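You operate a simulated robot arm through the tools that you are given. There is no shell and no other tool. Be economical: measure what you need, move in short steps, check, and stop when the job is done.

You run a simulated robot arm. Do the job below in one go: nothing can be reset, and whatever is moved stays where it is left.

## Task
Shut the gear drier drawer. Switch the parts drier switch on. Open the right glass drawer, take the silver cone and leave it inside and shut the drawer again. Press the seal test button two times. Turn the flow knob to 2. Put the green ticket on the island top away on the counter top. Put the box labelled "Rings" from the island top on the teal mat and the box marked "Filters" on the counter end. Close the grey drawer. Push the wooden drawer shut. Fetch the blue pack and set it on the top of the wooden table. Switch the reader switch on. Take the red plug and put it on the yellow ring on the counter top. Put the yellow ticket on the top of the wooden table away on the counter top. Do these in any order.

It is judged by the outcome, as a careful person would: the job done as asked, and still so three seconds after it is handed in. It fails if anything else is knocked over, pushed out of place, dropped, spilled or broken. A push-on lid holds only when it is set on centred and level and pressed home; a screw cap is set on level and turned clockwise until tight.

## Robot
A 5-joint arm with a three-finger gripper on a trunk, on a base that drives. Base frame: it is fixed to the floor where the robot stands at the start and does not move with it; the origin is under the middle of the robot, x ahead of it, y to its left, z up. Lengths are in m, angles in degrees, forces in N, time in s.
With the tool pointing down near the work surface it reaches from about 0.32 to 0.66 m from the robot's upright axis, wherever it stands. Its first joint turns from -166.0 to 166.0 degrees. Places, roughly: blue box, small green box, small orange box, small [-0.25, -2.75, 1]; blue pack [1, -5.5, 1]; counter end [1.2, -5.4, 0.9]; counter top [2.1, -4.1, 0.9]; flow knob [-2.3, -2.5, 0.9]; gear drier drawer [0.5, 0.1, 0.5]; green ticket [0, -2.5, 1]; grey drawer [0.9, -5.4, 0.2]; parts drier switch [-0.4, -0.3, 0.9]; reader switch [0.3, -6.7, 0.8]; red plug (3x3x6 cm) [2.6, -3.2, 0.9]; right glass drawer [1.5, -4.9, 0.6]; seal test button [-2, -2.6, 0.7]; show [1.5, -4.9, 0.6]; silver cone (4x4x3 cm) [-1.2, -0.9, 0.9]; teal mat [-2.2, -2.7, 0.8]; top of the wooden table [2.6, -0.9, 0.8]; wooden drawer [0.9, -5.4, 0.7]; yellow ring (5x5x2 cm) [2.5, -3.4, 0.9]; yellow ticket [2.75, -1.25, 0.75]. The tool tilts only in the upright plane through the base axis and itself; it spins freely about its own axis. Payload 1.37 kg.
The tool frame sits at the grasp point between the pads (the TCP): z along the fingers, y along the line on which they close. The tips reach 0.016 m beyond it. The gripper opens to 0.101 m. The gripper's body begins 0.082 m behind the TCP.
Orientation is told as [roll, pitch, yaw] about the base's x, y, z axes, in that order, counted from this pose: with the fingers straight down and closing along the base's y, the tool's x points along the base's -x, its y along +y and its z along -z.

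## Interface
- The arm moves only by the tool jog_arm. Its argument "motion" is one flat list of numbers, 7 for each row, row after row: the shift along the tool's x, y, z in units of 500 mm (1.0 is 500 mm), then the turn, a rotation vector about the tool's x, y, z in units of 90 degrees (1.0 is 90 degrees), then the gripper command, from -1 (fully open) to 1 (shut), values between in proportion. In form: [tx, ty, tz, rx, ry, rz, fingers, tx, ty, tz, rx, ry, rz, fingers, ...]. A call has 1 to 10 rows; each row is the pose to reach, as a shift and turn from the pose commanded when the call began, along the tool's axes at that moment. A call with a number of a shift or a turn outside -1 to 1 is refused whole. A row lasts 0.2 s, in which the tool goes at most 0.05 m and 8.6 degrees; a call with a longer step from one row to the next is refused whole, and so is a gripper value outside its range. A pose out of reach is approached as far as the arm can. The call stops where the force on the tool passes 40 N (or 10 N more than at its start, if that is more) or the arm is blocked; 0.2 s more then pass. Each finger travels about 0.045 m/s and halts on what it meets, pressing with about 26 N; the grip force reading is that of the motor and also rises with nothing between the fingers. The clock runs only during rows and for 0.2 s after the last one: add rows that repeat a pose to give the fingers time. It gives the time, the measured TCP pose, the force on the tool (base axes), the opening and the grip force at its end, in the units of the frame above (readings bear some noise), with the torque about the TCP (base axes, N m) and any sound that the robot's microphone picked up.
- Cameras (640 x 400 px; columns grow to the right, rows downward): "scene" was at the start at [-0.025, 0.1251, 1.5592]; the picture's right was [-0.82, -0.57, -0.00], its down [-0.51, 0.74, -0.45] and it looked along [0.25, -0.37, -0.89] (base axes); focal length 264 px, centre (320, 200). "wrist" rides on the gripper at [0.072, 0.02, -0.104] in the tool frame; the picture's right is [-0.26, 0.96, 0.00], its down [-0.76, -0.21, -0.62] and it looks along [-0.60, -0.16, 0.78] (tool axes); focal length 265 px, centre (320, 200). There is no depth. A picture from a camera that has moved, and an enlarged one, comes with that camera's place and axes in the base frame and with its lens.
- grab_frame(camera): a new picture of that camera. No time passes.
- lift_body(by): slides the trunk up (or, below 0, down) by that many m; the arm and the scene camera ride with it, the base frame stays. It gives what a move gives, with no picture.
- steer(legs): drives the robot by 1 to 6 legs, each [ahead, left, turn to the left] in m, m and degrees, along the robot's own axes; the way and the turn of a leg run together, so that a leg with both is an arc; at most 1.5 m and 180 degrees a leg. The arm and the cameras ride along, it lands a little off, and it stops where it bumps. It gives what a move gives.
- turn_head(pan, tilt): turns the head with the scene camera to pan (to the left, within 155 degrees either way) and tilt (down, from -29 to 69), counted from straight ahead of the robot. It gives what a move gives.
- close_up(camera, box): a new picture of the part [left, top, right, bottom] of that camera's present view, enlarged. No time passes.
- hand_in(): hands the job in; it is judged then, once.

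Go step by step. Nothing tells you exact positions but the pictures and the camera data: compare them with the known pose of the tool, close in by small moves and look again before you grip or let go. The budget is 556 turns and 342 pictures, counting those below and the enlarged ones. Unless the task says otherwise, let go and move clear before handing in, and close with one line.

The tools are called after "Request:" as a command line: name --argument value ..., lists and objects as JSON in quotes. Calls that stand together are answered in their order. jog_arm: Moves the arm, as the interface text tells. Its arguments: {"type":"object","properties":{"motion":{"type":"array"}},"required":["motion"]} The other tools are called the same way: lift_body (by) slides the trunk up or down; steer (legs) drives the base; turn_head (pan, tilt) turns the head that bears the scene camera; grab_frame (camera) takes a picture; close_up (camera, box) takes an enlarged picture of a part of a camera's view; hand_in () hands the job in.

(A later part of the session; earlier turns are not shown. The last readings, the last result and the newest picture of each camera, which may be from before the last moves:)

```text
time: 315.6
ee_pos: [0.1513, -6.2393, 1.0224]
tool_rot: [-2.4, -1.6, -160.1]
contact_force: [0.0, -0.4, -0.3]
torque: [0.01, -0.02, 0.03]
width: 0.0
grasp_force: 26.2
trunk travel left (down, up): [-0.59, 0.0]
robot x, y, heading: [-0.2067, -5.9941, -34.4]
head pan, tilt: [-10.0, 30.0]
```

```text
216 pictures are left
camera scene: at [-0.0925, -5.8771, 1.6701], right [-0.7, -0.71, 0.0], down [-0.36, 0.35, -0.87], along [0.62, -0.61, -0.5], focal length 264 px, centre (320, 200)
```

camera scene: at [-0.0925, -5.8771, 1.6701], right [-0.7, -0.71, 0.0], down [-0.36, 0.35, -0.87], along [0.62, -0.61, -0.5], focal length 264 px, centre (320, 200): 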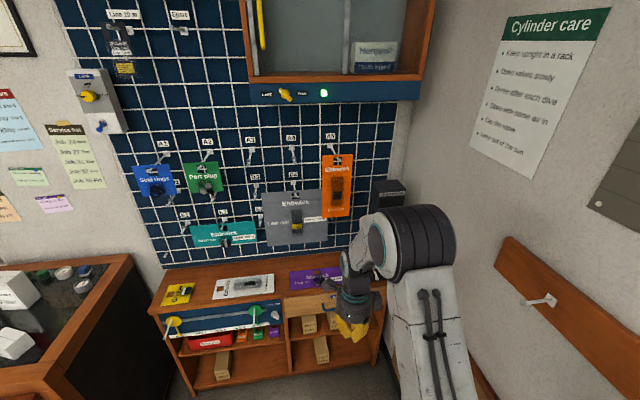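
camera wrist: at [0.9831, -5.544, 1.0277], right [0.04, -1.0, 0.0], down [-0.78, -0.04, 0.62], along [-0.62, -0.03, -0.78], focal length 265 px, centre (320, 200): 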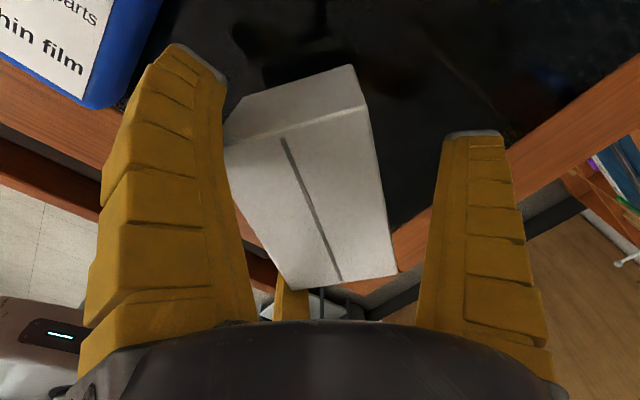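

Request:
jog_arm --motion '[0.06, -0.06, 0, 0, 0, 0, 1, 0.12, -0.12, 0, 0, 0, 0, 1, 0.18, -0.19, 0, 0, 0, 0, 1, 0.24, -0.26, 0, 0, 0, 0, 1, 0.29, -0.33, 0, 0, 0, 0, 1, 0.336, -0.389, 0, 0, 0, 0, 1]'

Request:
grab_frame --camera "scene"

```text
time: 317.0
ee_pos: [0.2451, -6.0007, 1.0243]
tool_rot: [-0.6, -2.2, -160.3]
contact_force: [-0.6, 0.1, 0.1]
torque: [-0.05, 0.04, 0.03]
width: 0.0
grasp_force: 26.3
trunk travel left (down, up): [-0.59, 0.0]
robot x, y, heading: [-0.2048, -5.9942, -34.5]
head pan, tilt: [-10.0, 30.0]
```

```text
215 pictures are left
camera scene: at [-0.092, -5.8762, 1.67], right [-0.7, -0.71, 0.0], down [-0.36, 0.35, -0.87], along [0.62, -0.61, -0.5], focal length 264 px, centre (320, 200)
```

scene: 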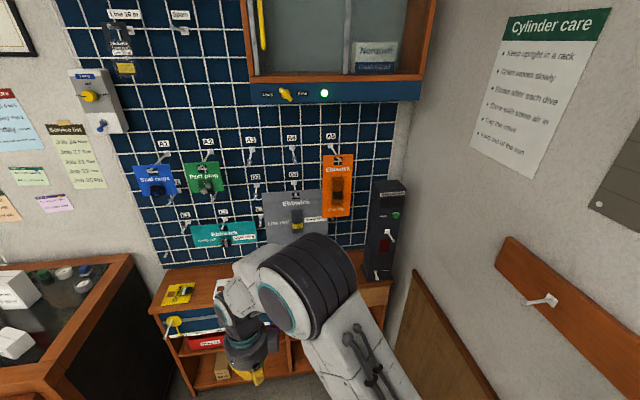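

Request:
close_up --camera "scene" --box '[345, 170, 425, 295]'

```text
3.20 times, centred on (385, 232) of scene
camera zoom: at [-0.092, -5.8762, 1.67], right [-0.7, -0.71, 0.0], down [-0.36, 0.35, -0.87], along [0.62, -0.61, -0.5], focal length 846 px, centre (112, 96)
```

zoom: 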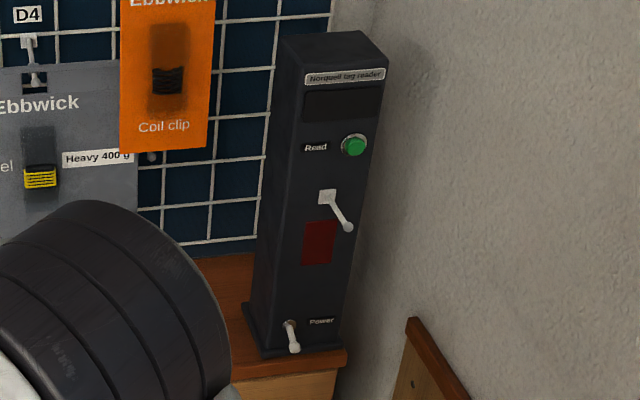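

The reader's Power toggle points down (off). I'll position for a horizontal approach: shift right, bring the arm in front with the camera on top.

Request:
steer --legs '[[0, -0.1, -1.5]]'

Request:
jog_arm --motion '[-0.05, 0.06, 0, 0, 0, 0.06, 1, -0.1, 0.13, 0, 0, 0, 0.12, 1, -0.15, 0.2, 0, 0, 0, 0.18, 1, -0.2, 0.27, 0, 0, 0, 0.24, 1, -0.26, 0.33, 0, 0, 0, 0.3, 1, -0.32, 0.38, 0, 0, 0, 0.36, 1, -0.38, 0.42, 0, 0, 0, 0.42, 1]'

```text
time: 318.2
ee_pos: [0.1861, -6.097, 1.0238]
tool_rot: [-0.7, -2.1, -161.8]
contact_force: [-0.8, -0.3, 0.6]
torque: [0.03, -0.02, 0.0]
width: 0.0003
grasp_force: 25.9
trunk travel left (down, up): [-0.59, 0.0]
robot x, y, heading: [-0.2627, -6.0742, -35.9]
head pan, tilt: [-10.0, 30.0]
```

```text
time: 319.8
ee_pos: [0.072, -6.3547, 1.0289]
tool_rot: [-0.6, -1.5, 160.2]
contact_force: [0.1, -1.5, -0.2]
torque: [0.02, -0.01, -0.01]
width: 0.0004
grasp_force: 26.7
trunk travel left (down, up): [-0.59, 0.0]
robot x, y, heading: [-0.2614, -6.0744, -36.1]
head pan, tilt: [-10.0, 30.0]
```

Request:
jog_arm --motion '[0.02, 0.007, 0, -0.0321, 0.0883, 0, 1, 0.04, 0.014, 0, -0.0643, 0.1767, 0, 1, 0.06, 0.022, 0, -0.0964, 0.265, 0, 1, 0.08, 0.029, 0, -0.1286, 0.3534, 0, 1, 0.1, 0.036, 0, -0.1607, 0.442, 0, 1, 0.12, 0.043, 0, -0.1929, 0.53, 0, 1, 0.14, 0.05, 0, -0.225, 0.6185, 0, 1, 0.16, 0.058, 0, -0.2572, 0.707, 0, 1, 0.16, 0.058, 0, -0.2893, 0.795, 0, 1, 0.16, 0.058, 0, -0.32, 0.88, 0, 1]'

Request:
grab_frame --camera "wrist"

Request:
grab_frame --camera "scene"

```text
time: 322.0
ee_pos: [0.1383, -6.4077, 1.0265]
tool_rot: [70.7, 67.3, -148.1]
contact_force: [-0.9, -1.0, 0.3]
torque: [-0.01, 0.0, 0.0]
width: 0.0002
grasp_force: 25.7
out of reach, approached as far as the arm can: row 1, 2, 3
trunk travel left (down, up): [-0.59, 0.0]
robot x, y, heading: [-0.2628, -6.0748, -36.1]
head pan, tilt: [-10.0, 30.0]
```

```text
213 pictures are left
camera wrist: at [0.071, -6.3425, 1.1135], right [-0.63, -0.77, 0.11], down [-0.6, 0.4, -0.69], along [0.49, -0.5, -0.71], focal length 265 px, centre (320, 200)
```

wrist: 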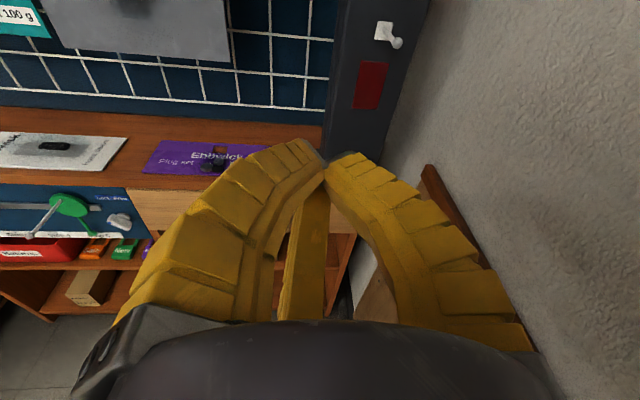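

```text
212 pictures are left
camera scene: at [-0.1466, -5.9616, 1.6702], right [-0.72, -0.69, 0.0], down [-0.35, 0.36, -0.87], along [0.6, -0.63, -0.5], focal length 264 px, centre (320, 200)
```

scene: 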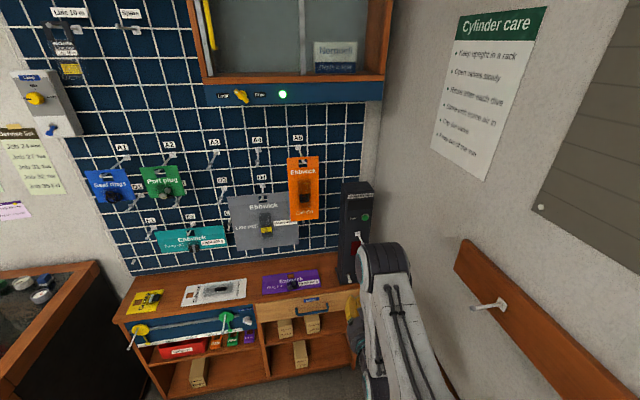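

Request:
steer --legs '[[0, 0, -3.6], [0.1, 0, 0]]'

Request:
lift_body --by -0.1

Request:
grab_frame --camera "wrist"

```text
time: 323.6
ee_pos: [0.1909, -6.4946, 1.0252]
tool_rot: [70.4, 67.2, -152.8]
contact_force: [0.3, 1.0, -0.8]
torque: [0.0, -0.02, -0.02]
width: 0.0
grasp_force: 26.3
trunk travel left (down, up): [-0.59, 0.0]
robot x, y, heading: [-0.188, -6.1299, -40.7]
head pan, tilt: [-10.0, 30.0]
```

```text
time: 324.9
ee_pos: [0.1894, -6.496, 0.9268]
tool_rot: [70.7, 67.3, -152.5]
contact_force: [0.1, 0.1, 0.1]
torque: [-0.04, -0.01, 0.02]
width: 0.0
grasp_force: 26.2
trunk travel left (down, up): [-0.49, 0.1]
robot x, y, heading: [-0.1864, -6.1324, -40.6]
head pan, tilt: [-10.0, 30.0]
```

```text
211 pictures are left
camera wrist: at [0.1284, -6.4239, 1.0138], right [-0.69, -0.72, 0.11], down [-0.57, 0.44, -0.69], along [0.45, -0.54, -0.71], focal length 265 px, centre (320, 200)
```

wrist: 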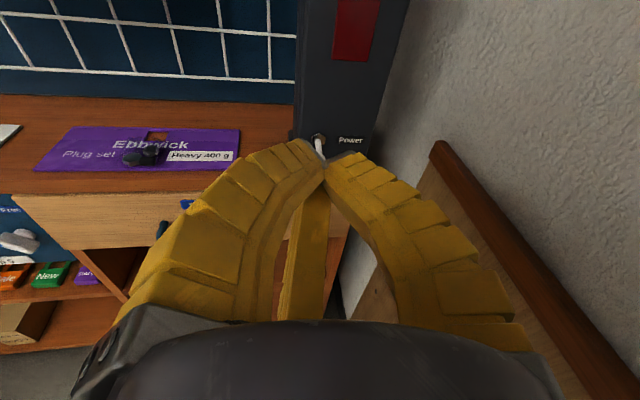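

The toggle pivot is at about (0.344,-6.652,0.813), lever hanging down with ~3.4 cm clearance below. I'll roll -60° and open slightly so fingers come in from the sides, then grip and lift the lever.

Request:
jog_arm --motion '[0, 0, 0, 0, 0, -0.094, 0.4, 0, 0, 0, 0, 0, -0.188, 0.4, 0, 0, 0, 0, 0, -0.282, 0.4, 0, 0, 0, 0, 0, -0.376, 0.4, 0, 0, 0, 0, 0, -0.47, 0.4, 0, 0, 0, 0, 0, -0.564, 0.4, 0, 0, 0, 0, 0, -0.66, 0.4]'

Request:
lift_body --by -0.12

Request:
grab_frame --camera "wrist"

```text
time: 326.5
ee_pos: [0.1913, -6.4942, 0.9266]
tool_rot: [82.5, 8.9, -135.6]
contact_force: [-0.7, -0.4, -0.1]
torque: [0.0, -0.03, -0.01]
width: 0.035
grasp_force: 3.4
trunk travel left (down, up): [-0.49, 0.1]
robot x, y, heading: [-0.1843, -6.1314, -40.8]
head pan, tilt: [-10.0, 30.0]
```

```text
time: 328.0
ee_pos: [0.1908, -6.493, 0.8063]
tool_rot: [82.5, 9.1, -135.5]
contact_force: [0.4, -0.3, -0.3]
torque: [0.03, -0.04, 0.0]
width: 0.0351
grasp_force: 4.3
trunk travel left (down, up): [-0.37, 0.22]
robot x, y, heading: [-0.1848, -6.1329, -40.6]
head pan, tilt: [-10.0, 30.0]
```

```text
210 pictures are left
camera wrist: at [0.1666, -6.3768, 0.8507], right [-0.21, -0.38, 0.9], down [-0.97, -0.05, -0.24], along [0.14, -0.92, -0.36], focal length 265 px, centre (320, 200)
```

wrist: 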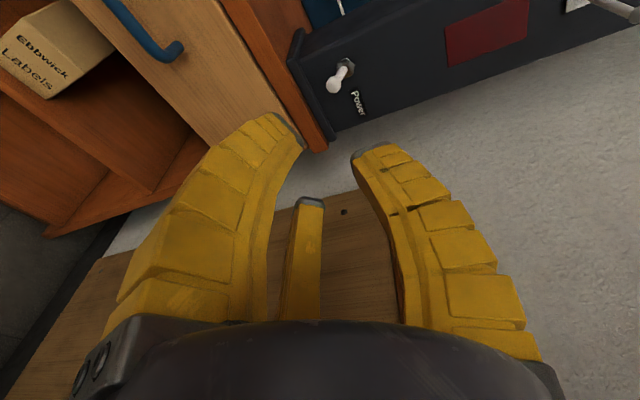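

Request:
jog_arm --motion '[-0.005, 0.007, 0.09, 0, 0, 0, 0.4, -0.01, 0.014, 0.18, 0, 0, 0, 0.4, -0.019, 0.027, 0.27, 0, 0, 0, 0.4, -0.019, 0.027, 0.32, 0, 0, 0, 0.4]'

Request:
grab_frame --camera "wrist"

```text
time: 329.0
ee_pos: [0.3007, -6.6106, 0.796]
tool_rot: [82.3, 8.9, -136.1]
contact_force: [-0.4, -0.1, 0.2]
torque: [0.01, 0.01, -0.01]
width: 0.0351
grasp_force: 3.8
out of reach, approached as far as the arm can: row 3, 4
trunk travel left (down, up): [-0.37, 0.22]
robot x, y, heading: [-0.1831, -6.1299, -40.5]
head pan, tilt: [-10.0, 30.0]
```

```text
209 pictures are left
camera wrist: at [0.2785, -6.4933, 0.8403], right [-0.21, -0.38, 0.9], down [-0.97, -0.04, -0.24], along [0.13, -0.93, -0.36], focal length 265 px, centre (320, 200)
```

wrist: 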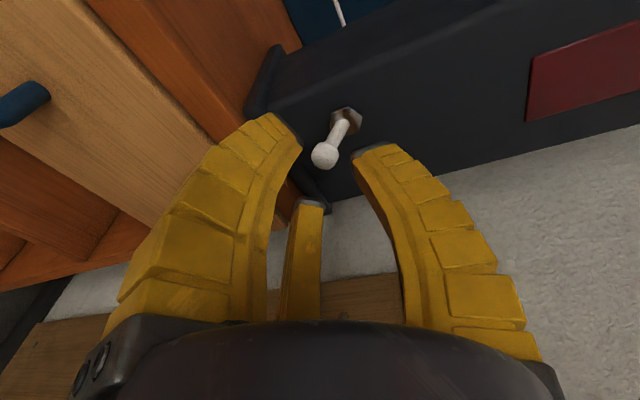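

Request:
jog_arm --motion '[0, 0, 0.03, 0, 0, 0, 0.4, 0, 0, 0.06, 0, 0, 0, 0.4]'

Request:
grab_frame --camera "wrist"

```text
time: 329.6
ee_pos: [0.3233, -6.632, 0.7927]
tool_rot: [82.5, 9.0, -136.0]
contact_force: [-0.7, 0.5, -0.8]
torque: [0.0, -0.02, -0.01]
width: 0.0351
grasp_force: 2.9
trunk travel left (down, up): [-0.37, 0.22]
robot x, y, heading: [-0.1849, -6.129, -40.5]
head pan, tilt: [-10.0, 30.0]
```

```text
208 pictures are left
camera wrist: at [0.3003, -6.5133, 0.8369], right [-0.21, -0.38, 0.9], down [-0.97, -0.04, -0.24], along [0.13, -0.93, -0.35], focal length 265 px, centre (320, 200)
```

wrist: 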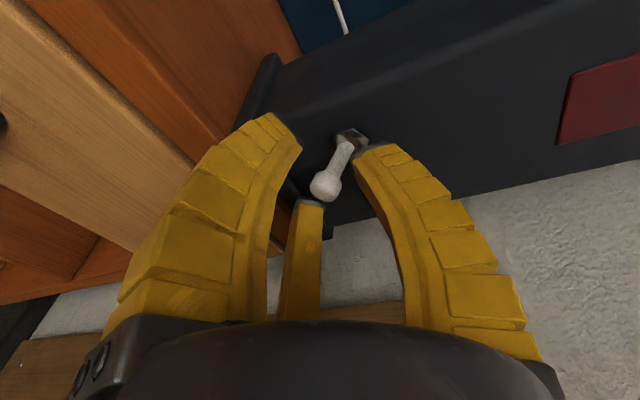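

Request:
jog_arm --motion '[0, 0, 0, 0, 0, 0, 0.9, 0, 0, 0, 0, 0, 0, 0.9, 0, 0, 0, 0, 0, 0, 0.9, 0.004, 0.024, -0.006, 0, 0, 0, 0.9, 0.008, 0.048, -0.01, 0, 0, 0, 0.9, 0.012, 0.072, -0.014, 0, 0, 0, 0.9, 0.016, 0.096, -0.016, 0, 0, 0, 0.9]'

Request:
grab_frame --camera "wrist"

```text
time: 331.2
ee_pos: [0.3254, -6.6288, 0.8475]
tool_rot: [83.3, 8.8, -135.6]
contact_force: [1.1, 1.7, -1.2]
torque: [-0.07, -0.03, -0.03]
width: 0.0115
grasp_force: 5.1
trunk travel left (down, up): [-0.37, 0.22]
robot x, y, heading: [-0.1834, -6.1318, -40.7]
head pan, tilt: [-10.0, 30.0]
```

```text
207 pictures are left
camera wrist: at [0.3017, -6.5106, 0.8911], right [-0.21, -0.37, 0.9], down [-0.97, -0.05, -0.25], along [0.14, -0.93, -0.35], focal length 265 px, centre (320, 200)
```

wrist: 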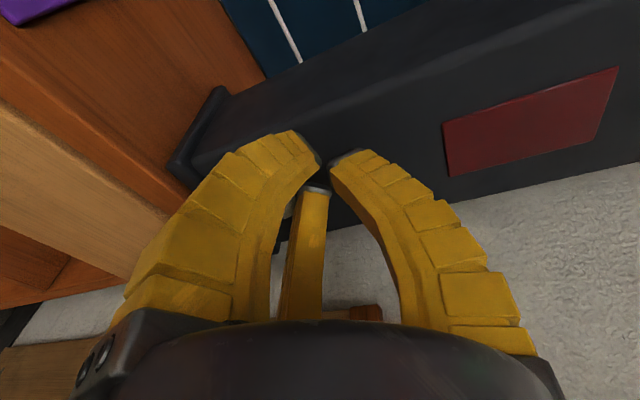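

Moved up; lever is hidden behind the fingers. Back off and look at it.

Request:
jog_arm --motion '[0, 0.02, -0.06, 0, 0, 0, 0.9, 0, 0.02, -0.14, 0, 0, 0, 0.9, 0, 0.02, -0.22, 0, 0, 0, 0.9]'

Request:
grab_frame --camera "wrist"

Request:
close_up --camera "scene" --box '[300, 160, 400, 300]'

```text
time: 332.0
ee_pos: [0.2461, -6.5536, 0.8678]
tool_rot: [82.5, 9.0, -136.0]
contact_force: [0.3, 0.4, 0.0]
torque: [0.01, 0.02, 0.0]
width: 0.0114
grasp_force: 4.4
out of reach, approached as far as the arm can: row 3
trunk travel left (down, up): [-0.37, 0.22]
robot x, y, heading: [-0.1824, -6.1308, -40.2]
head pan, tilt: [-10.0, 30.0]
```

```text
206 pictures are left
camera wrist: at [0.2219, -6.4359, 0.9116], right [-0.21, -0.37, 0.9], down [-0.97, -0.04, -0.24], along [0.13, -0.93, -0.35], focal length 265 px, centre (320, 200)
```

wrist: 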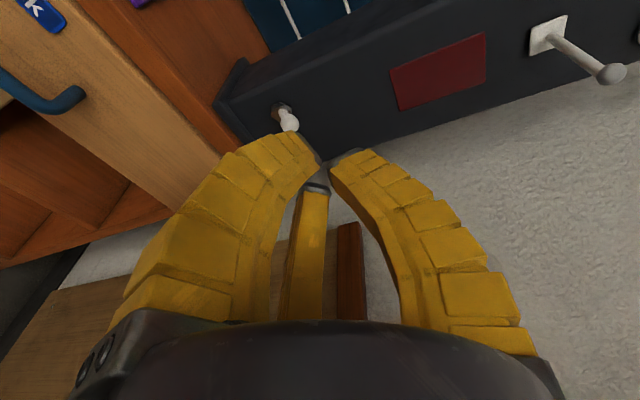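

```text
2.86 times, centred on (350, 230) of scene
camera zoom: at [-0.0601, -6.0275, 1.4501], right [-0.77, -0.64, 0.0], down [-0.32, 0.39, -0.87], along [0.55, -0.67, -0.5], focal length 756 px, centre (234, 114)
```

zoom: 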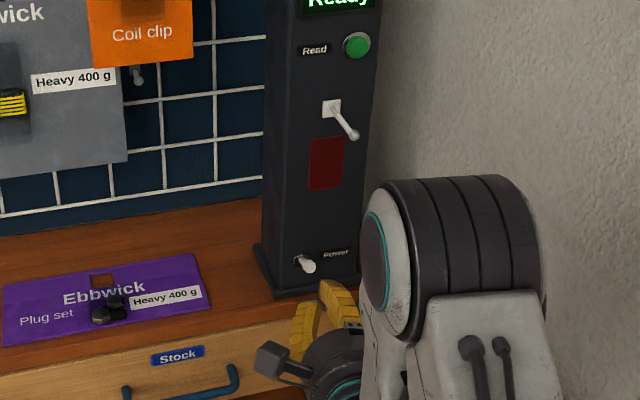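

Reader shows "Ready" — on. Back away and return the tool to pointing down.

Request:
steer --legs '[[-0.22, 0.05, 0]]'

Request:
lift_body --by 0.2

Request:
jog_arm --motion '[0, 0, -0.04, 0.0899, -0.0149, 0, 0, 0, 0, -0.08, 0.18, -0.03, 0, -0.5, 0, 0, -0.12, 0.27, -0.045, 0, -1, 0, 0, -0.16, 0.36, -0.06, 0, -1, 0, 0, -0.2, 0.45, -0.075, 0, -1, 0, 0, -0.24, 0.54, -0.09, 0, -1, 0, 0, -0.28, 0.63, -0.104, 0, -1, 0, 0, -0.32, 0.72, -0.119, 0, -1, 0, 0, -0.34, 0.81, -0.134, 0, -1, 0, 0, -0.34, 0.9, -0.149, 0, -1]'

```text
time: 333.7
ee_pos: [0.1061, -6.3689, 0.8676]
tool_rot: [82.4, 9.0, -135.9]
contact_force: [0.4, 0.0, 0.2]
torque: [0.02, -0.01, 0.0]
width: 0.0116
grasp_force: 4.5
trunk travel left (down, up): [-0.37, 0.22]
robot x, y, heading: [-0.324, -5.9495, -40.4]
head pan, tilt: [-10.0, 30.0]
```

```text
time: 335.9
ee_pos: [0.1084, -6.3686, 1.0667]
tool_rot: [82.4, 9.0, -135.9]
contact_force: [0.9, 0.4, -0.6]
torque: [0.0, 0.03, 0.03]
width: 0.0112
grasp_force: 4.4
trunk travel left (down, up): [-0.57, 0.02]
robot x, y, heading: [-0.3275, -5.9493, -40.4]
head pan, tilt: [-10.0, 30.0]
```

```text
time: 338.1
ee_pos: [-0.0109, -6.2505, 1.0885]
tool_rot: [0.3, 0.0, -144.1]
contact_force: [1.2, 0.9, 0.4]
torque: [0.05, 0.02, -0.03]
width: 0.1008
grasp_force: 0.0
trunk travel left (down, up): [-0.57, 0.02]
robot x, y, heading: [-0.3211, -5.9474, -40.3]
head pan, tilt: [-10.0, 30.0]
```

Request:
steer --legs '[[0.12, 0, 4.3], [0, 1.15, 0]]'

Request:
turn_head --pan 0 --tilt 45

Request:
grab_frame --camera "scene"

Request:
grab_frame --camera "wrist"

```text
time: 344.7
ee_pos: [0.7674, -5.3911, 1.0876]
tool_rot: [0.5, 0.1, -140.1]
contact_force: [0.7, -0.4, -0.4]
torque: [0.0, 0.0, -0.01]
width: 0.1007
grasp_force: 0.1
trunk travel left (down, up): [-0.57, 0.02]
robot x, y, heading: [0.4332, -5.1129, -36.4]
head pan, tilt: [-10.0, 30.0]
```

```text
time: 345.4
ee_pos: [0.766, -5.3922, 1.0876]
tool_rot: [0.5, 0.1, -140.0]
contact_force: [0.3, -0.7, 0.1]
torque: [-0.02, 0.01, -0.05]
width: 0.1003
grasp_force: 0.1
trunk travel left (down, up): [-0.57, 0.02]
robot x, y, heading: [0.4353, -5.115, -36.5]
head pan, tilt: [0.0, 45.0]
```

```text
204 pictures are left
camera scene: at [0.5563, -4.9821, 1.6275], right [-0.59, -0.8, 0.0], down [-0.57, 0.42, -0.71], along [0.57, -0.42, -0.71], focal length 264 px, centre (320, 200)
```

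scene: 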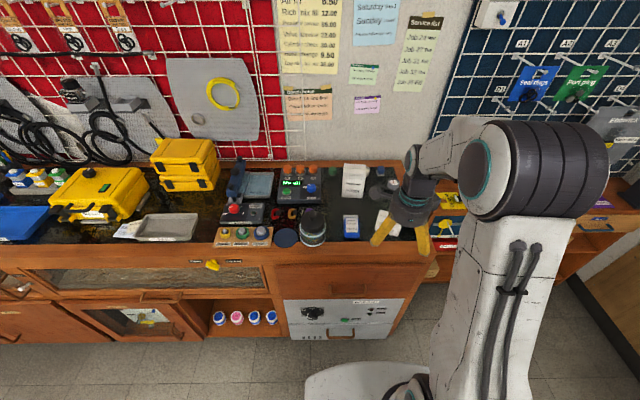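

```text
203 pictures are left
camera wrist: at [0.8343, -5.3614, 1.1927], right [0.41, -0.91, 0.01], down [-0.72, -0.32, 0.62], along [-0.56, -0.26, -0.79], focal length 265 px, centre (320, 200)
```

wrist: 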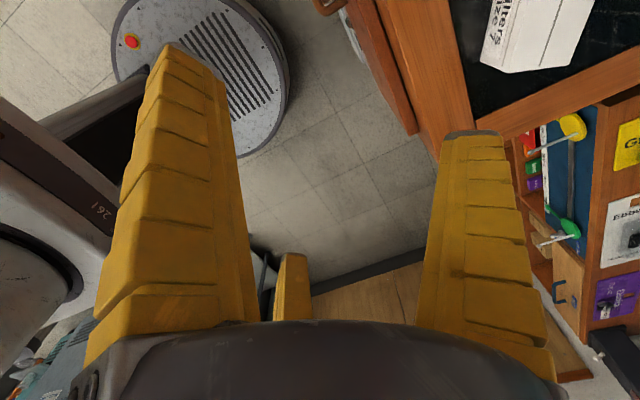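

Request:
steer --legs '[[0.06, 0.06, 0.5]]'

Request:
jog_arm --motion '[0.05, 0.01, 0, 0, 0, 0, -1, 0.1, 0.02, 0, 0, 0, 0, -1, 0.15, 0.03, 0, 0, 0, 0, -1, 0.2, 0.04, 0, 0, 0, 0, -1]'

Request:
grab_frame --camera "wrist"

Request:
grab_frame --camera "scene"

```text
time: 346.5
ee_pos: [0.8531, -5.3776, 1.0868]
tool_rot: [0.6, 0.0, -139.8]
contact_force: [0.0, 0.3, 0.4]
torque: [0.01, 0.07, 0.0]
width: 0.1007
grasp_force: 0.1
trunk travel left (down, up): [-0.57, 0.02]
robot x, y, heading: [0.521, -5.101, -36.0]
head pan, tilt: [0.0, 45.0]
```

```text
time: 347.5
ee_pos: [0.9436, -5.3278, 1.0872]
tool_rot: [0.5, 0.2, -139.6]
contact_force: [0.4, 0.8, 1.0]
torque: [0.03, 0.02, 0.0]
width: 0.1006
grasp_force: 0.1
trunk travel left (down, up): [-0.57, 0.02]
robot x, y, heading: [0.5186, -5.101, -36.0]
head pan, tilt: [0.0, 45.0]
```

```text
202 pictures are left
camera wrist: at [1.0097, -5.2966, 1.1928], right [0.42, -0.91, 0.01], down [-0.72, -0.33, 0.62], along [-0.56, -0.27, -0.79], focal length 265 px, centre (320, 200)
```

wrist: 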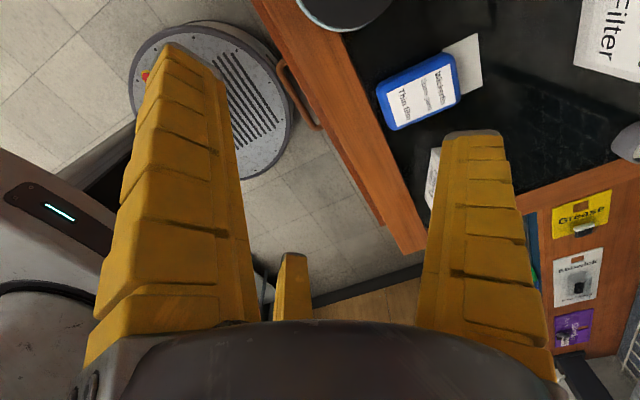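

```text
201 pictures are left
camera scene: at [0.64, -4.969, 1.6274], right [-0.59, -0.81, 0.0], down [-0.57, 0.42, -0.71], along [0.57, -0.42, -0.71], focal length 264 px, centre (320, 200)
```

scene: 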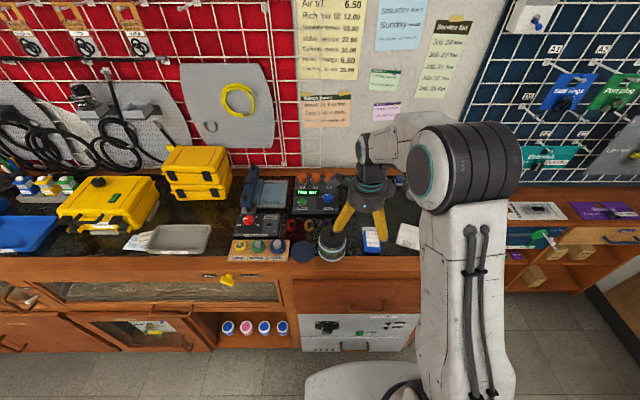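

Request:
close_up --camera "wrist" --box '[350, 20, 510, 150]'

Request:
close_up --camera "scene" --box '[340, 205, 440, 270]'

```text
3.08 times, centred on (430, 85) of wrist
camera zoom: at [1.0097, -5.2966, 1.1928], right [0.42, -0.91, 0.01], down [-0.72, -0.33, 0.62], along [-0.56, -0.27, -0.79], focal length 817 px, centre (-18, 554)
```

zoom: 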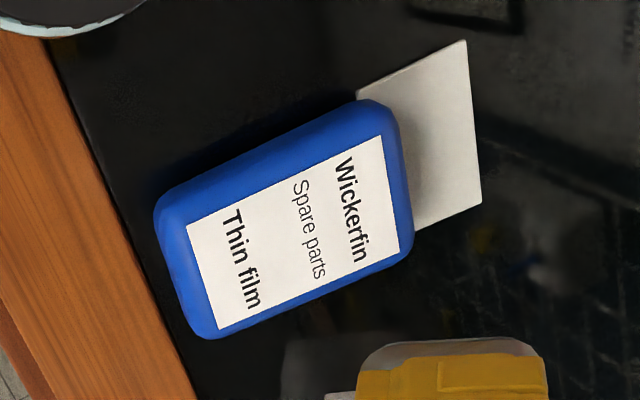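

```text
6.15 times, centred on (390, 238) of scene
camera zoom: at [0.64, -4.969, 1.6274], right [-0.59, -0.81, 0.0], down [-0.57, 0.42, -0.71], along [0.57, -0.42, -0.71], focal length 1627 px, centre (-111, -31)
```

zoom: 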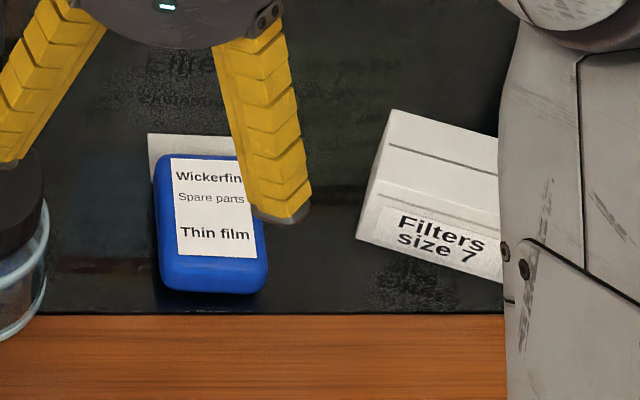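

The blue pack lies flat, ~7.8×5.2 cm, centred (0.9755,-5.438), long axis into the counter. Rotate so two fingers straddle its long sides with the third at the near end.

Request:
jog_arm --motion '[-0.017, 0.03, 0, 0, 0, 0.088, -0.8, -0.034, 0.06, 0, 0, 0, 0.176, -0.8, -0.05, 0.09, 0, 0, 0, 0.264, -0.8, -0.067, 0.12, 0, 0, 0, 0.352, -0.8, -0.084, 0.15, 0, 0, 0, 0.44, -0.8, -0.1004, 0.18, 0, 0, 0, 0.527, -0.8]'

Request:
lift_body --by -0.12

Request:
grab_frame --camera "wrist"

```text
time: 348.9
ee_pos: [0.962, -5.4301, 1.0888]
tool_rot: [0.2, 0.3, 172.7]
contact_force: [-0.7, -0.6, -0.2]
torque: [0.02, 0.03, -0.01]
width: 0.0919
grasp_force: 1.3
trunk travel left (down, up): [-0.57, 0.02]
robot x, y, heading: [0.5194, -5.0968, -36.1]
head pan, tilt: [0.0, 45.0]
```

```text
time: 350.4
ee_pos: [0.9626, -5.4297, 0.9686]
tool_rot: [0.3, 0.3, 173.0]
contact_force: [0.1, -1.0, 0.9]
torque: [-0.02, 0.02, -0.04]
width: 0.0921
grasp_force: 0.6
trunk travel left (down, up): [-0.45, 0.14]
robot x, y, heading: [0.5202, -5.1025, -36.0]
head pan, tilt: [0.0, 45.0]
```

```text
198 pictures are left
camera wrist: at [1.0304, -5.4583, 1.074], right [-0.38, -0.92, 0.0], down [-0.73, 0.3, 0.61], along [-0.57, 0.23, -0.79], focal length 265 px, centre (320, 200)
```

wrist: 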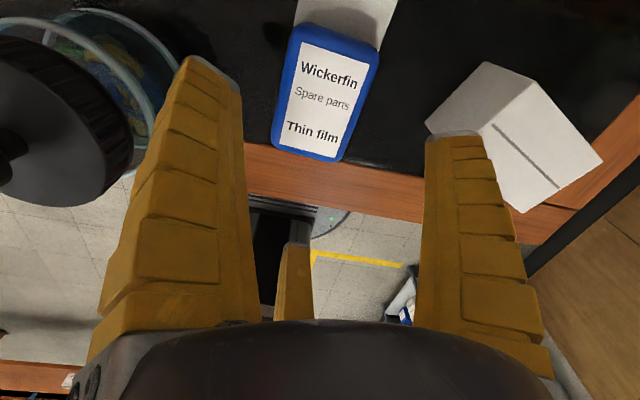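

Request:
jog_arm --motion '[0, 0, 0, 0, 0, 0, -0.5, 0, 0, 0, 0, 0, 0, -0.5, 0, 0, 0, 0, 0, 0, -0.5]'

Request:
lift_body --by -0.06

Request:
grab_frame --camera "wrist"

```text
time: 351.2
ee_pos: [0.9616, -5.4296, 0.9685]
tool_rot: [0.3, 0.4, 172.9]
contact_force: [0.0, 0.2, 0.0]
torque: [-0.01, -0.01, 0.0]
width: 0.078
grasp_force: 2.3
trunk travel left (down, up): [-0.45, 0.14]
robot x, y, heading: [0.519, -5.0988, -35.9]
head pan, tilt: [0.0, 45.0]
```

```text
time: 352.2
ee_pos: [0.9625, -5.4301, 0.9086]
tool_rot: [0.3, 0.5, 172.9]
contact_force: [-0.5, 0.0, 1.1]
torque: [-0.03, 0.03, 0.02]
width: 0.0782
grasp_force: 1.5
trunk travel left (down, up): [-0.39, 0.2]
robot x, y, heading: [0.5204, -5.0976, -36.0]
head pan, tilt: [0.0, 45.0]
```

```text
197 pictures are left
camera wrist: at [1.0304, -5.4583, 1.0139], right [-0.38, -0.92, 0.0], down [-0.73, 0.3, 0.61], along [-0.57, 0.23, -0.79], focal length 265 px, centre (320, 200)
```

wrist: 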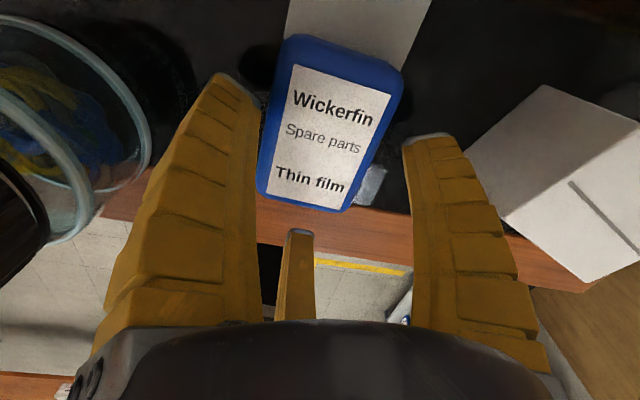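

Request:
jog_arm --motion '[0, -0.006, 0, 0, 0, 0, -0.5, 0, -0.006, 0.03, 0, 0, 0, -0.5, 0, -0.006, 0.05, 0, 0, 0, -0.5]'

Request:
grab_frame --camera "wrist"

```text
time: 353.0
ee_pos: [0.9627, -5.4263, 0.8841]
tool_rot: [0.2, 0.5, 172.9]
contact_force: [0.8, 1.0, 5.9]
torque: [0.16, 0.2, 0.01]
width: 0.0792
grasp_force: 2.2
trunk travel left (down, up): [-0.39, 0.2]
robot x, y, heading: [0.5148, -5.1019, -35.9]
head pan, tilt: [0.0, 45.0]
```

```text
196 pictures are left
camera wrist: at [1.0312, -5.4554, 0.9902], right [-0.38, -0.92, 0.0], down [-0.73, 0.3, 0.61], along [-0.57, 0.23, -0.79], focal length 265 px, centre (320, 200)
```

wrist: 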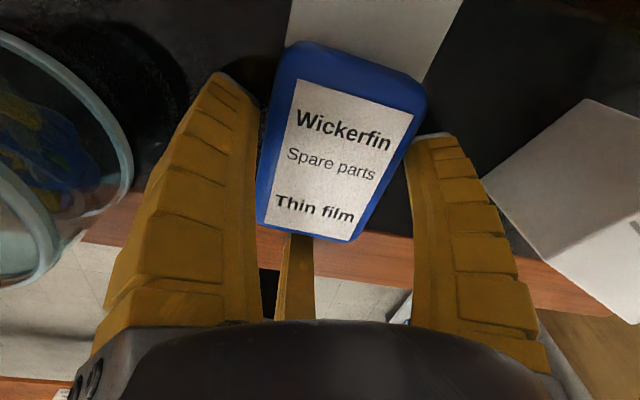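

Request:
jog_arm --motion '[0, 0, -0.004, 0, 0, 0, 0, 0, 0, -0.004, 0, 0, 0, 0.6, 0, 0, -0.004, 0, 0, 0, 1, 0, 0, -0.004, 0, 0, 0, 1, 0, 0, -0.004, 0, 0, 0, 1]'

Request:
lift_body --by 0.08

Request:
grab_frame --camera "wrist"

Request:
grab_frame --camera "scene"

```text
time: 354.2
ee_pos: [0.9628, -5.4275, 0.886]
tool_rot: [0.3, 0.5, 172.9]
contact_force: [0.3, 0.0, 4.5]
torque: [-0.24, -0.35, -0.01]
width: 0.0679
grasp_force: 26.7
trunk travel left (down, up): [-0.39, 0.2]
robot x, y, heading: [0.522, -5.098, -36.1]
head pan, tilt: [0.0, 45.0]
```

```text
time: 355.4
ee_pos: [0.9623, -5.4251, 0.967]
tool_rot: [0.2, 0.4, 172.9]
contact_force: [0.7, 0.1, -0.1]
torque: [-0.01, 0.04, -0.03]
width: 0.0681
grasp_force: 26.3
trunk travel left (down, up): [-0.47, 0.12]
robot x, y, heading: [0.5162, -5.1029, -36.0]
head pan, tilt: [0.0, 45.0]
```

```text
195 pictures are left
camera wrist: at [1.0314, -5.4553, 1.0708], right [-0.38, -0.92, 0.0], down [-0.73, 0.3, 0.61], along [-0.57, 0.23, -0.79], focal length 265 px, centre (320, 200)
```

wrist: 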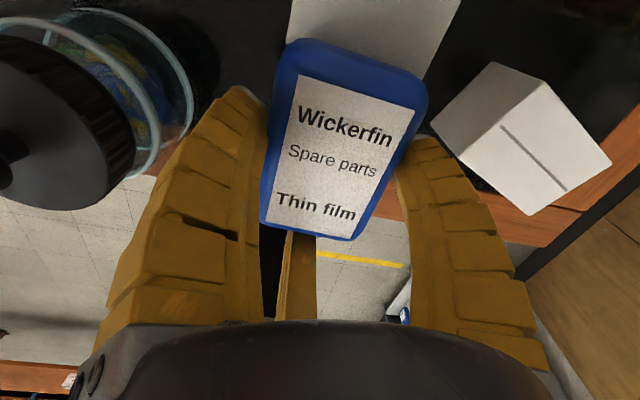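

```text
194 pictures are left
camera scene: at [0.6396, -4.9693, 1.5275], right [-0.59, -0.81, 0.0], down [-0.57, 0.42, -0.71], along [0.57, -0.42, -0.71], focal length 264 px, centre (320, 200)
```

scene: 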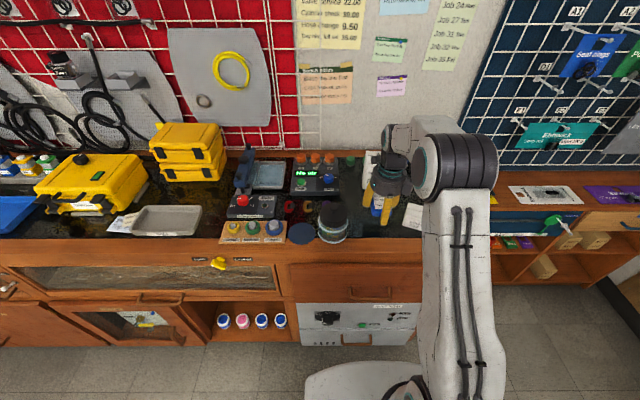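

The blue pack is held. Retract, back off and carry it along the counter toward the wooden table.

Request:
lift_body --by 0.12

Request:
jog_arm --motion '[0.07, 0.03, 0, 0, 0, 0, 1, 0.14, 0.06, 0, 0, 0, 0, 1]'

```text
time: 356.9
ee_pos: [0.9627, -5.4263, 1.0864]
tool_rot: [0.2, 0.4, 173.0]
contact_force: [1.0, 0.4, -1.2]
torque: [-0.01, 0.02, -0.01]
width: 0.0678
grasp_force: 25.9
trunk travel left (down, up): [-0.59, 0.0]
robot x, y, heading: [0.5171, -5.0998, -36.0]
head pan, tilt: [0.0, 45.0]
```

```text
time: 357.5
ee_pos: [1.029, -5.4641, 1.0852]
tool_rot: [0.2, 0.3, 172.9]
contact_force: [0.3, -0.3, -0.2]
torque: [0.02, 0.04, 0.01]
width: 0.0683
grasp_force: 26.3
trunk travel left (down, up): [-0.59, 0.0]
robot x, y, heading: [0.5215, -5.1006, -36.0]
head pan, tilt: [0.0, 45.0]
```

Request:
jog_arm --motion '[-0.07, -0.04, 0, 0, 0, 0, 1, -0.14, -0.08, 0, 0, 0, 0, 1, -0.21, -0.12, 0, 0, 0, 0, 1, -0.28, -0.16, 0, 0, 0, 0, 1, -0.35, -0.19, 0, 0, 0, 0, 1, -0.4, -0.22, 0, 0, 0, 0, 1]'

Request:
steer --legs '[[-0.2, 0, 0], [0, 1.4, 0]]'

Request:
turn_head --pan 80 --tilt 20

Request:
grab_frame --camera "scene"

```text
time: 358.9
ee_pos: [0.8416, -5.3294, 1.0839]
tool_rot: [0.3, 0.5, 172.9]
contact_force: [-0.1, 0.2, -1.0]
torque: [-0.02, 0.01, 0.02]
width: 0.0681
grasp_force: 25.9
trunk travel left (down, up): [-0.59, 0.0]
robot x, y, heading: [0.5185, -5.0984, -35.9]
head pan, tilt: [0.0, 45.0]
```

```text
time: 367.1
ee_pos: [1.5133, -4.0771, 1.0855]
tool_rot: [0.3, 0.4, 172.8]
contact_force: [-0.4, 0.2, -0.6]
torque: [-0.03, -0.02, -0.01]
width: 0.0683
grasp_force: 26.1
trunk travel left (down, up): [-0.59, 0.0]
robot x, y, heading: [1.1967, -3.8448, -36.2]
head pan, tilt: [0.0, 45.0]
```

```text
time: 368.6
ee_pos: [1.513, -4.0774, 1.0859]
tool_rot: [0.2, 0.4, 172.7]
contact_force: [0.6, -0.5, -0.4]
torque: [0.06, 0.05, 0.01]
width: 0.0682
grasp_force: 25.9
trunk travel left (down, up): [-0.59, 0.0]
robot x, y, heading: [1.1945, -3.8458, -36.1]
head pan, tilt: [80.0, 20.0]
```

```text
193 pictures are left
camera scene: at [1.3137, -3.6039, 1.6861], right [0.69, -0.72, 0.0], down [-0.25, -0.24, -0.94], along [0.68, 0.65, -0.34], focal length 264 px, centre (320, 200)
```

scene: 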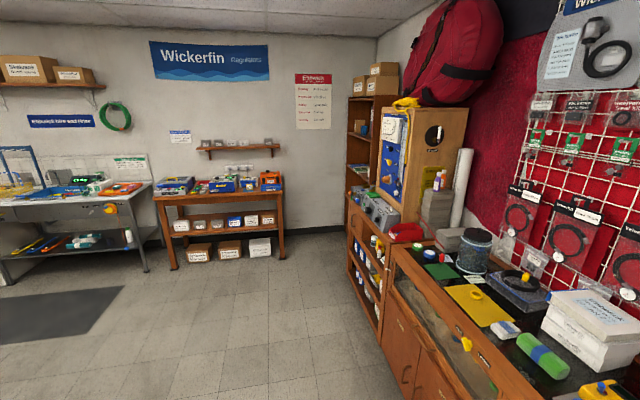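

Request:
close_up --camera "scene" --box '[145, 155, 305, 275]'

Request:
close_up --camera "scene" --box '[340, 200, 640, 400]'

```text
3.33 times, centred on (225, 215) of scene
camera zoom: at [1.3137, -3.6039, 1.6861], right [0.69, -0.72, 0.0], down [-0.25, -0.24, -0.94], along [0.68, 0.65, -0.34], focal length 881 px, centre (637, 150)
```

zoom: 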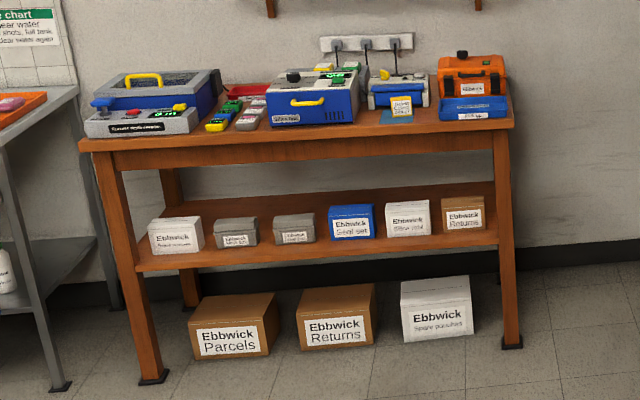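

```text
2.00 times, centred on (490, 300) of scene
camera zoom: at [1.3137, -3.6039, 1.6861], right [0.69, -0.72, 0.0], down [-0.25, -0.24, -0.94], along [0.68, 0.65, -0.34], focal length 529 px, centre (-20, 0)
```

zoom: 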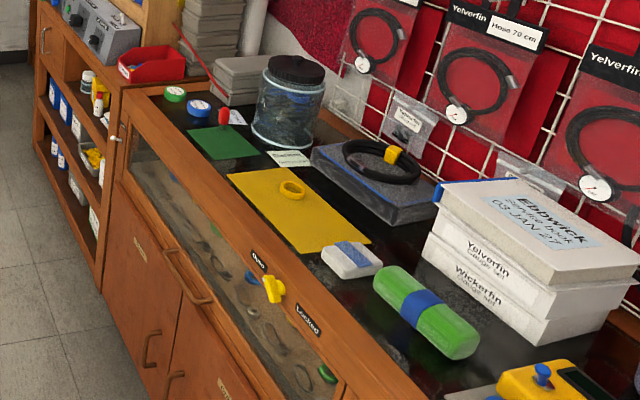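

The counter top holds the red plug, the yellow ring on a yellow mat and a green mat. The wooden table (crowded) is ahead; drive to it and look closer.

Request:
steer --legs '[[-0.5, 1.3, 0], [0, 1.15, 0], [0, 0, 90]]'

Request:
turn_head --pan 0 --tilt 35

Request:
grab_frame --camera "scene"

```text
time: 385.0
ee_pos: [2.4519, -1.2198, 1.0841]
tool_rot: [0.2, 0.3, -98.0]
contact_force: [0.2, -0.1, -0.3]
torque: [-0.01, -0.02, 0.0]
width: 0.0681
grasp_force: 25.2
trunk travel left (down, up): [-0.59, 0.0]
robot x, y, heading: [2.2137, -1.5353, 52.8]
head pan, tilt: [80.0, 20.0]
```

```text
time: 386.5
ee_pos: [2.4496, -1.2199, 1.0849]
tool_rot: [0.2, 0.4, -98.0]
contact_force: [0.4, -1.1, -1.5]
torque: [-0.05, 0.01, 0.01]
width: 0.0684
grasp_force: 26.0
trunk travel left (down, up): [-0.59, 0.0]
robot x, y, heading: [2.2152, -1.5422, 52.8]
head pan, tilt: [0.0, 35.0]
```

```text
190 pictures are left
camera scene: at [2.0919, -1.4085, 1.6623], right [0.8, -0.6, 0.0], down [-0.34, -0.46, -0.82], along [0.49, 0.66, -0.57], focal length 264 px, centre (320, 200)
```

scene: 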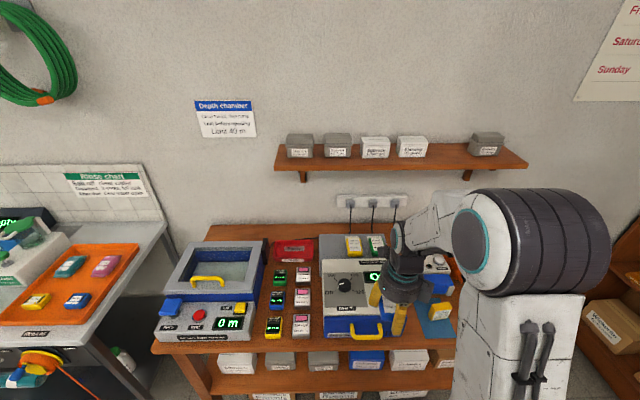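

Request:
jog_arm --motion '[-0.055, 0.075, 0, 0, 0, 0, 1, -0.121, 0.145, 0, 0, 0, 0, 1, -0.198, 0.2, 0, 0, 0, 0, 1, -0.282, 0.25, 0, 0, 0, 0, 1, -0.36, 0.29, 0, 0, 0, 0, 1, -0.44, 0.33, 0, 0, 0, 0, 1, -0.53, 0.36, 0, 0, 0, 0, 1]'

Request:
grab_frame --camera "scene"

```text
time: 388.1
ee_pos: [2.5909, -1.5057, 1.0824]
tool_rot: [0.3, 0.0, -98.0]
contact_force: [0.1, -0.7, 0.0]
torque: [-0.04, 0.0, 0.02]
width: 0.0682
grasp_force: 26.6
trunk travel left (down, up): [-0.59, 0.0]
robot x, y, heading: [2.2177, -1.5391, 53.3]
head pan, tilt: [0.0, 35.0]
```

```text
189 pictures are left
camera scene: at [2.0922, -1.4099, 1.6624], right [0.8, -0.6, 0.0], down [-0.34, -0.46, -0.82], along [0.49, 0.66, -0.57], focal length 264 px, centre (320, 200)
```

scene: 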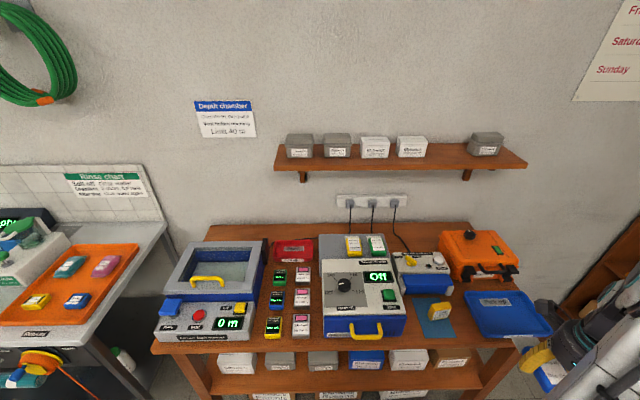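

Request:
close_up --camera "scene" --box '[250, 220, 560, 370]'

```text
2.06 times, centred on (405, 295) of scene
camera zoom: at [2.0922, -1.4099, 1.6624], right [0.8, -0.6, 0.0], down [-0.34, -0.46, -0.82], along [0.49, 0.66, -0.57], focal length 546 px, centre (144, 4)
```

zoom: 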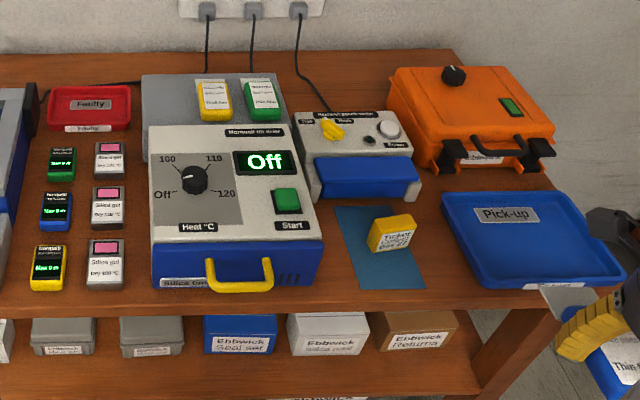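

The table is crowded: yellow ticket stands on a teal paper with a "Pick-up" tray at right. I'll rest the blue pack in the tray temporarily, move the ticket out, then place the pack on the free tabletop. Shift right first.

Request:
steer --legs '[[0, -0.344, 1]]'

Request:
turn_head --pan 0 --tilt 48

Request:
grab_frame --camera "scene"

```text
time: 390.4
ee_pos: [2.8718, -1.7057, 1.083]
tool_rot: [0.3, 0.1, -97.0]
contact_force: [0.1, 1.0, 0.0]
torque: [0.0, 0.05, 0.02]
width: 0.0681
grasp_force: 26.1
trunk travel left (down, up): [-0.59, 0.0]
robot x, y, heading: [2.4992, -1.7448, 54.3]
head pan, tilt: [0.0, 35.0]
```

```text
time: 391.1
ee_pos: [2.8712, -1.7052, 1.0824]
tool_rot: [0.3, 0.0, -96.8]
contact_force: [0.1, 0.0, -1.4]
torque: [0.01, 0.01, 0.01]
width: 0.0683
grasp_force: 26.2
trunk travel left (down, up): [-0.59, 0.0]
robot x, y, heading: [2.4991, -1.743, 54.1]
head pan, tilt: [0.0, 48.0]
```

```text
187 pictures are left
camera scene: at [2.3655, -1.6257, 1.6434], right [0.81, -0.58, 0.0], down [-0.43, -0.6, -0.67], along [0.39, 0.54, -0.74], focal length 264 px, centre (320, 200)
```

scene: 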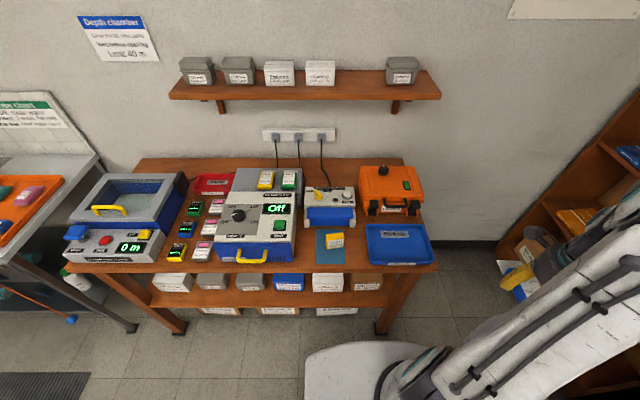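

Request:
jog_arm --motion '[0.08, -0.006, 0, 0, 0, 0, 1, 0.16, -0.012, 0, 0, 0, 0, 1, 0.24, -0.019, 0, 0, 0, 0, 1, 0.32, -0.025, 0, 0, 0, 0, 1, 0.4, -0.032, 0, 0, 0, 0, 1, 0.48, -0.038, 0, 0, 0, 0, 1, 0.56, -0.045, 0, 0, 0, 0, 1, 0.643, -0.051, 0, 0, 0, 0, 1]'

Request:
lift_body --by -0.15

Request:
grab_frame --camera "scene"

Request:
grab_frame --camera "wrist"

```text
time: 392.9
ee_pos: [2.8861, -1.3827, 1.0822]
tool_rot: [0.1, 0.0, -96.9]
contact_force: [0.8, 0.8, -0.3]
torque: [-0.03, 0.01, 0.01]
width: 0.0679
grasp_force: 26.1
trunk travel left (down, up): [-0.59, 0.0]
robot x, y, heading: [2.4959, -1.7452, 54.5]
head pan, tilt: [0.0, 48.0]
```

```text
time: 394.7
ee_pos: [2.8871, -1.3833, 0.9329]
tool_rot: [0.1, 0.1, -96.9]
contact_force: [-0.8, 0.1, -0.8]
torque: [-0.05, 0.01, 0.02]
width: 0.0683
grasp_force: 26.3
trunk travel left (down, up): [-0.44, 0.15]
robot x, y, heading: [2.4928, -1.7454, 54.4]
head pan, tilt: [0.0, 48.0]
```

```text
186 pictures are left
camera scene: at [2.3654, -1.6256, 1.4933], right [0.81, -0.58, 0.0], down [-0.43, -0.6, -0.67], along [0.39, 0.54, -0.74], focal length 264 px, centre (320, 200)
```

scene: 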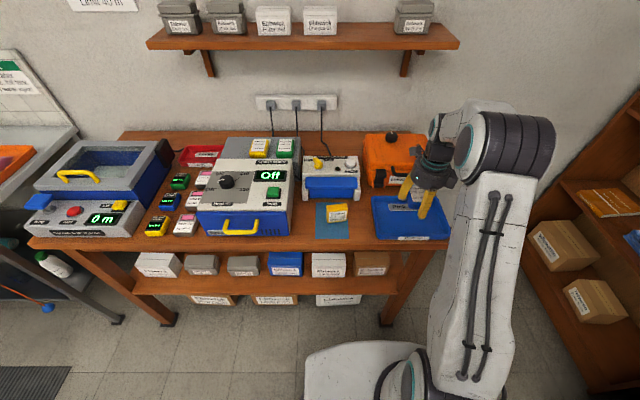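

```text
185 pictures are left
camera wrist: at [2.9136, -1.3157, 1.0381], right [0.93, -0.38, 0.0], down [-0.3, -0.73, 0.62], along [-0.23, -0.57, -0.79], focal length 265 px, centre (320, 200)
```

wrist: 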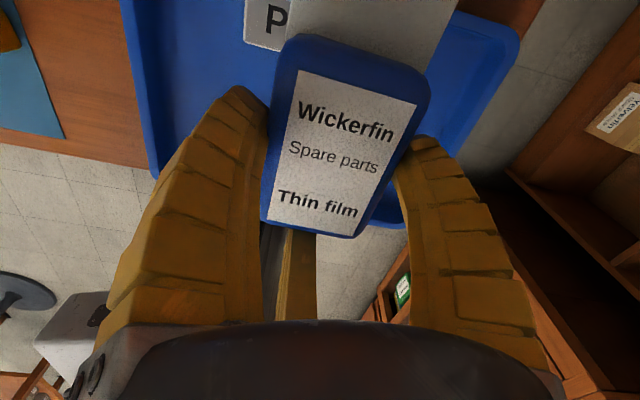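

Request:
lift_body --by -0.06

Request:
jog_arm --motion '[0, 0, 0.01, 0, 0, 0, 1, 0, 0, 0.02, 0, 0, 0, 1, 0, 0, 0.03, 0, 0, 0, 1, 0, 0, 0.04, 0, 0, 0, 1, 0, 0, 0.05, 0, 0, 0, 1]'

```text
time: 395.7
ee_pos: [2.887, -1.3841, 0.8741]
tool_rot: [0.3, 0.2, -96.9]
contact_force: [0.9, -1.6, 10.2]
torque: [0.67, -0.41, -0.08]
width: 0.0688
grasp_force: 26.4
trunk travel left (down, up): [-0.38, 0.21]
robot x, y, heading: [2.4968, -1.7441, 54.4]
head pan, tilt: [0.0, 48.0]
```

```text
time: 396.7
ee_pos: [2.8858, -1.3828, 0.861]
tool_rot: [0.5, 0.6, -96.9]
contact_force: [-5.1, -2.7, 20.0]
torque: [-0.74, 0.47, -0.05]
width: 0.0685
grasp_force: 25.3
trunk travel left (down, up): [-0.38, 0.21]
robot x, y, heading: [2.4982, -1.7442, 54.6]
head pan, tilt: [0.0, 48.0]
stopped in row 5: the force on the tool passed its limit at 44 N (the readings are from after the stop); the commanded pose is now the measured one
```

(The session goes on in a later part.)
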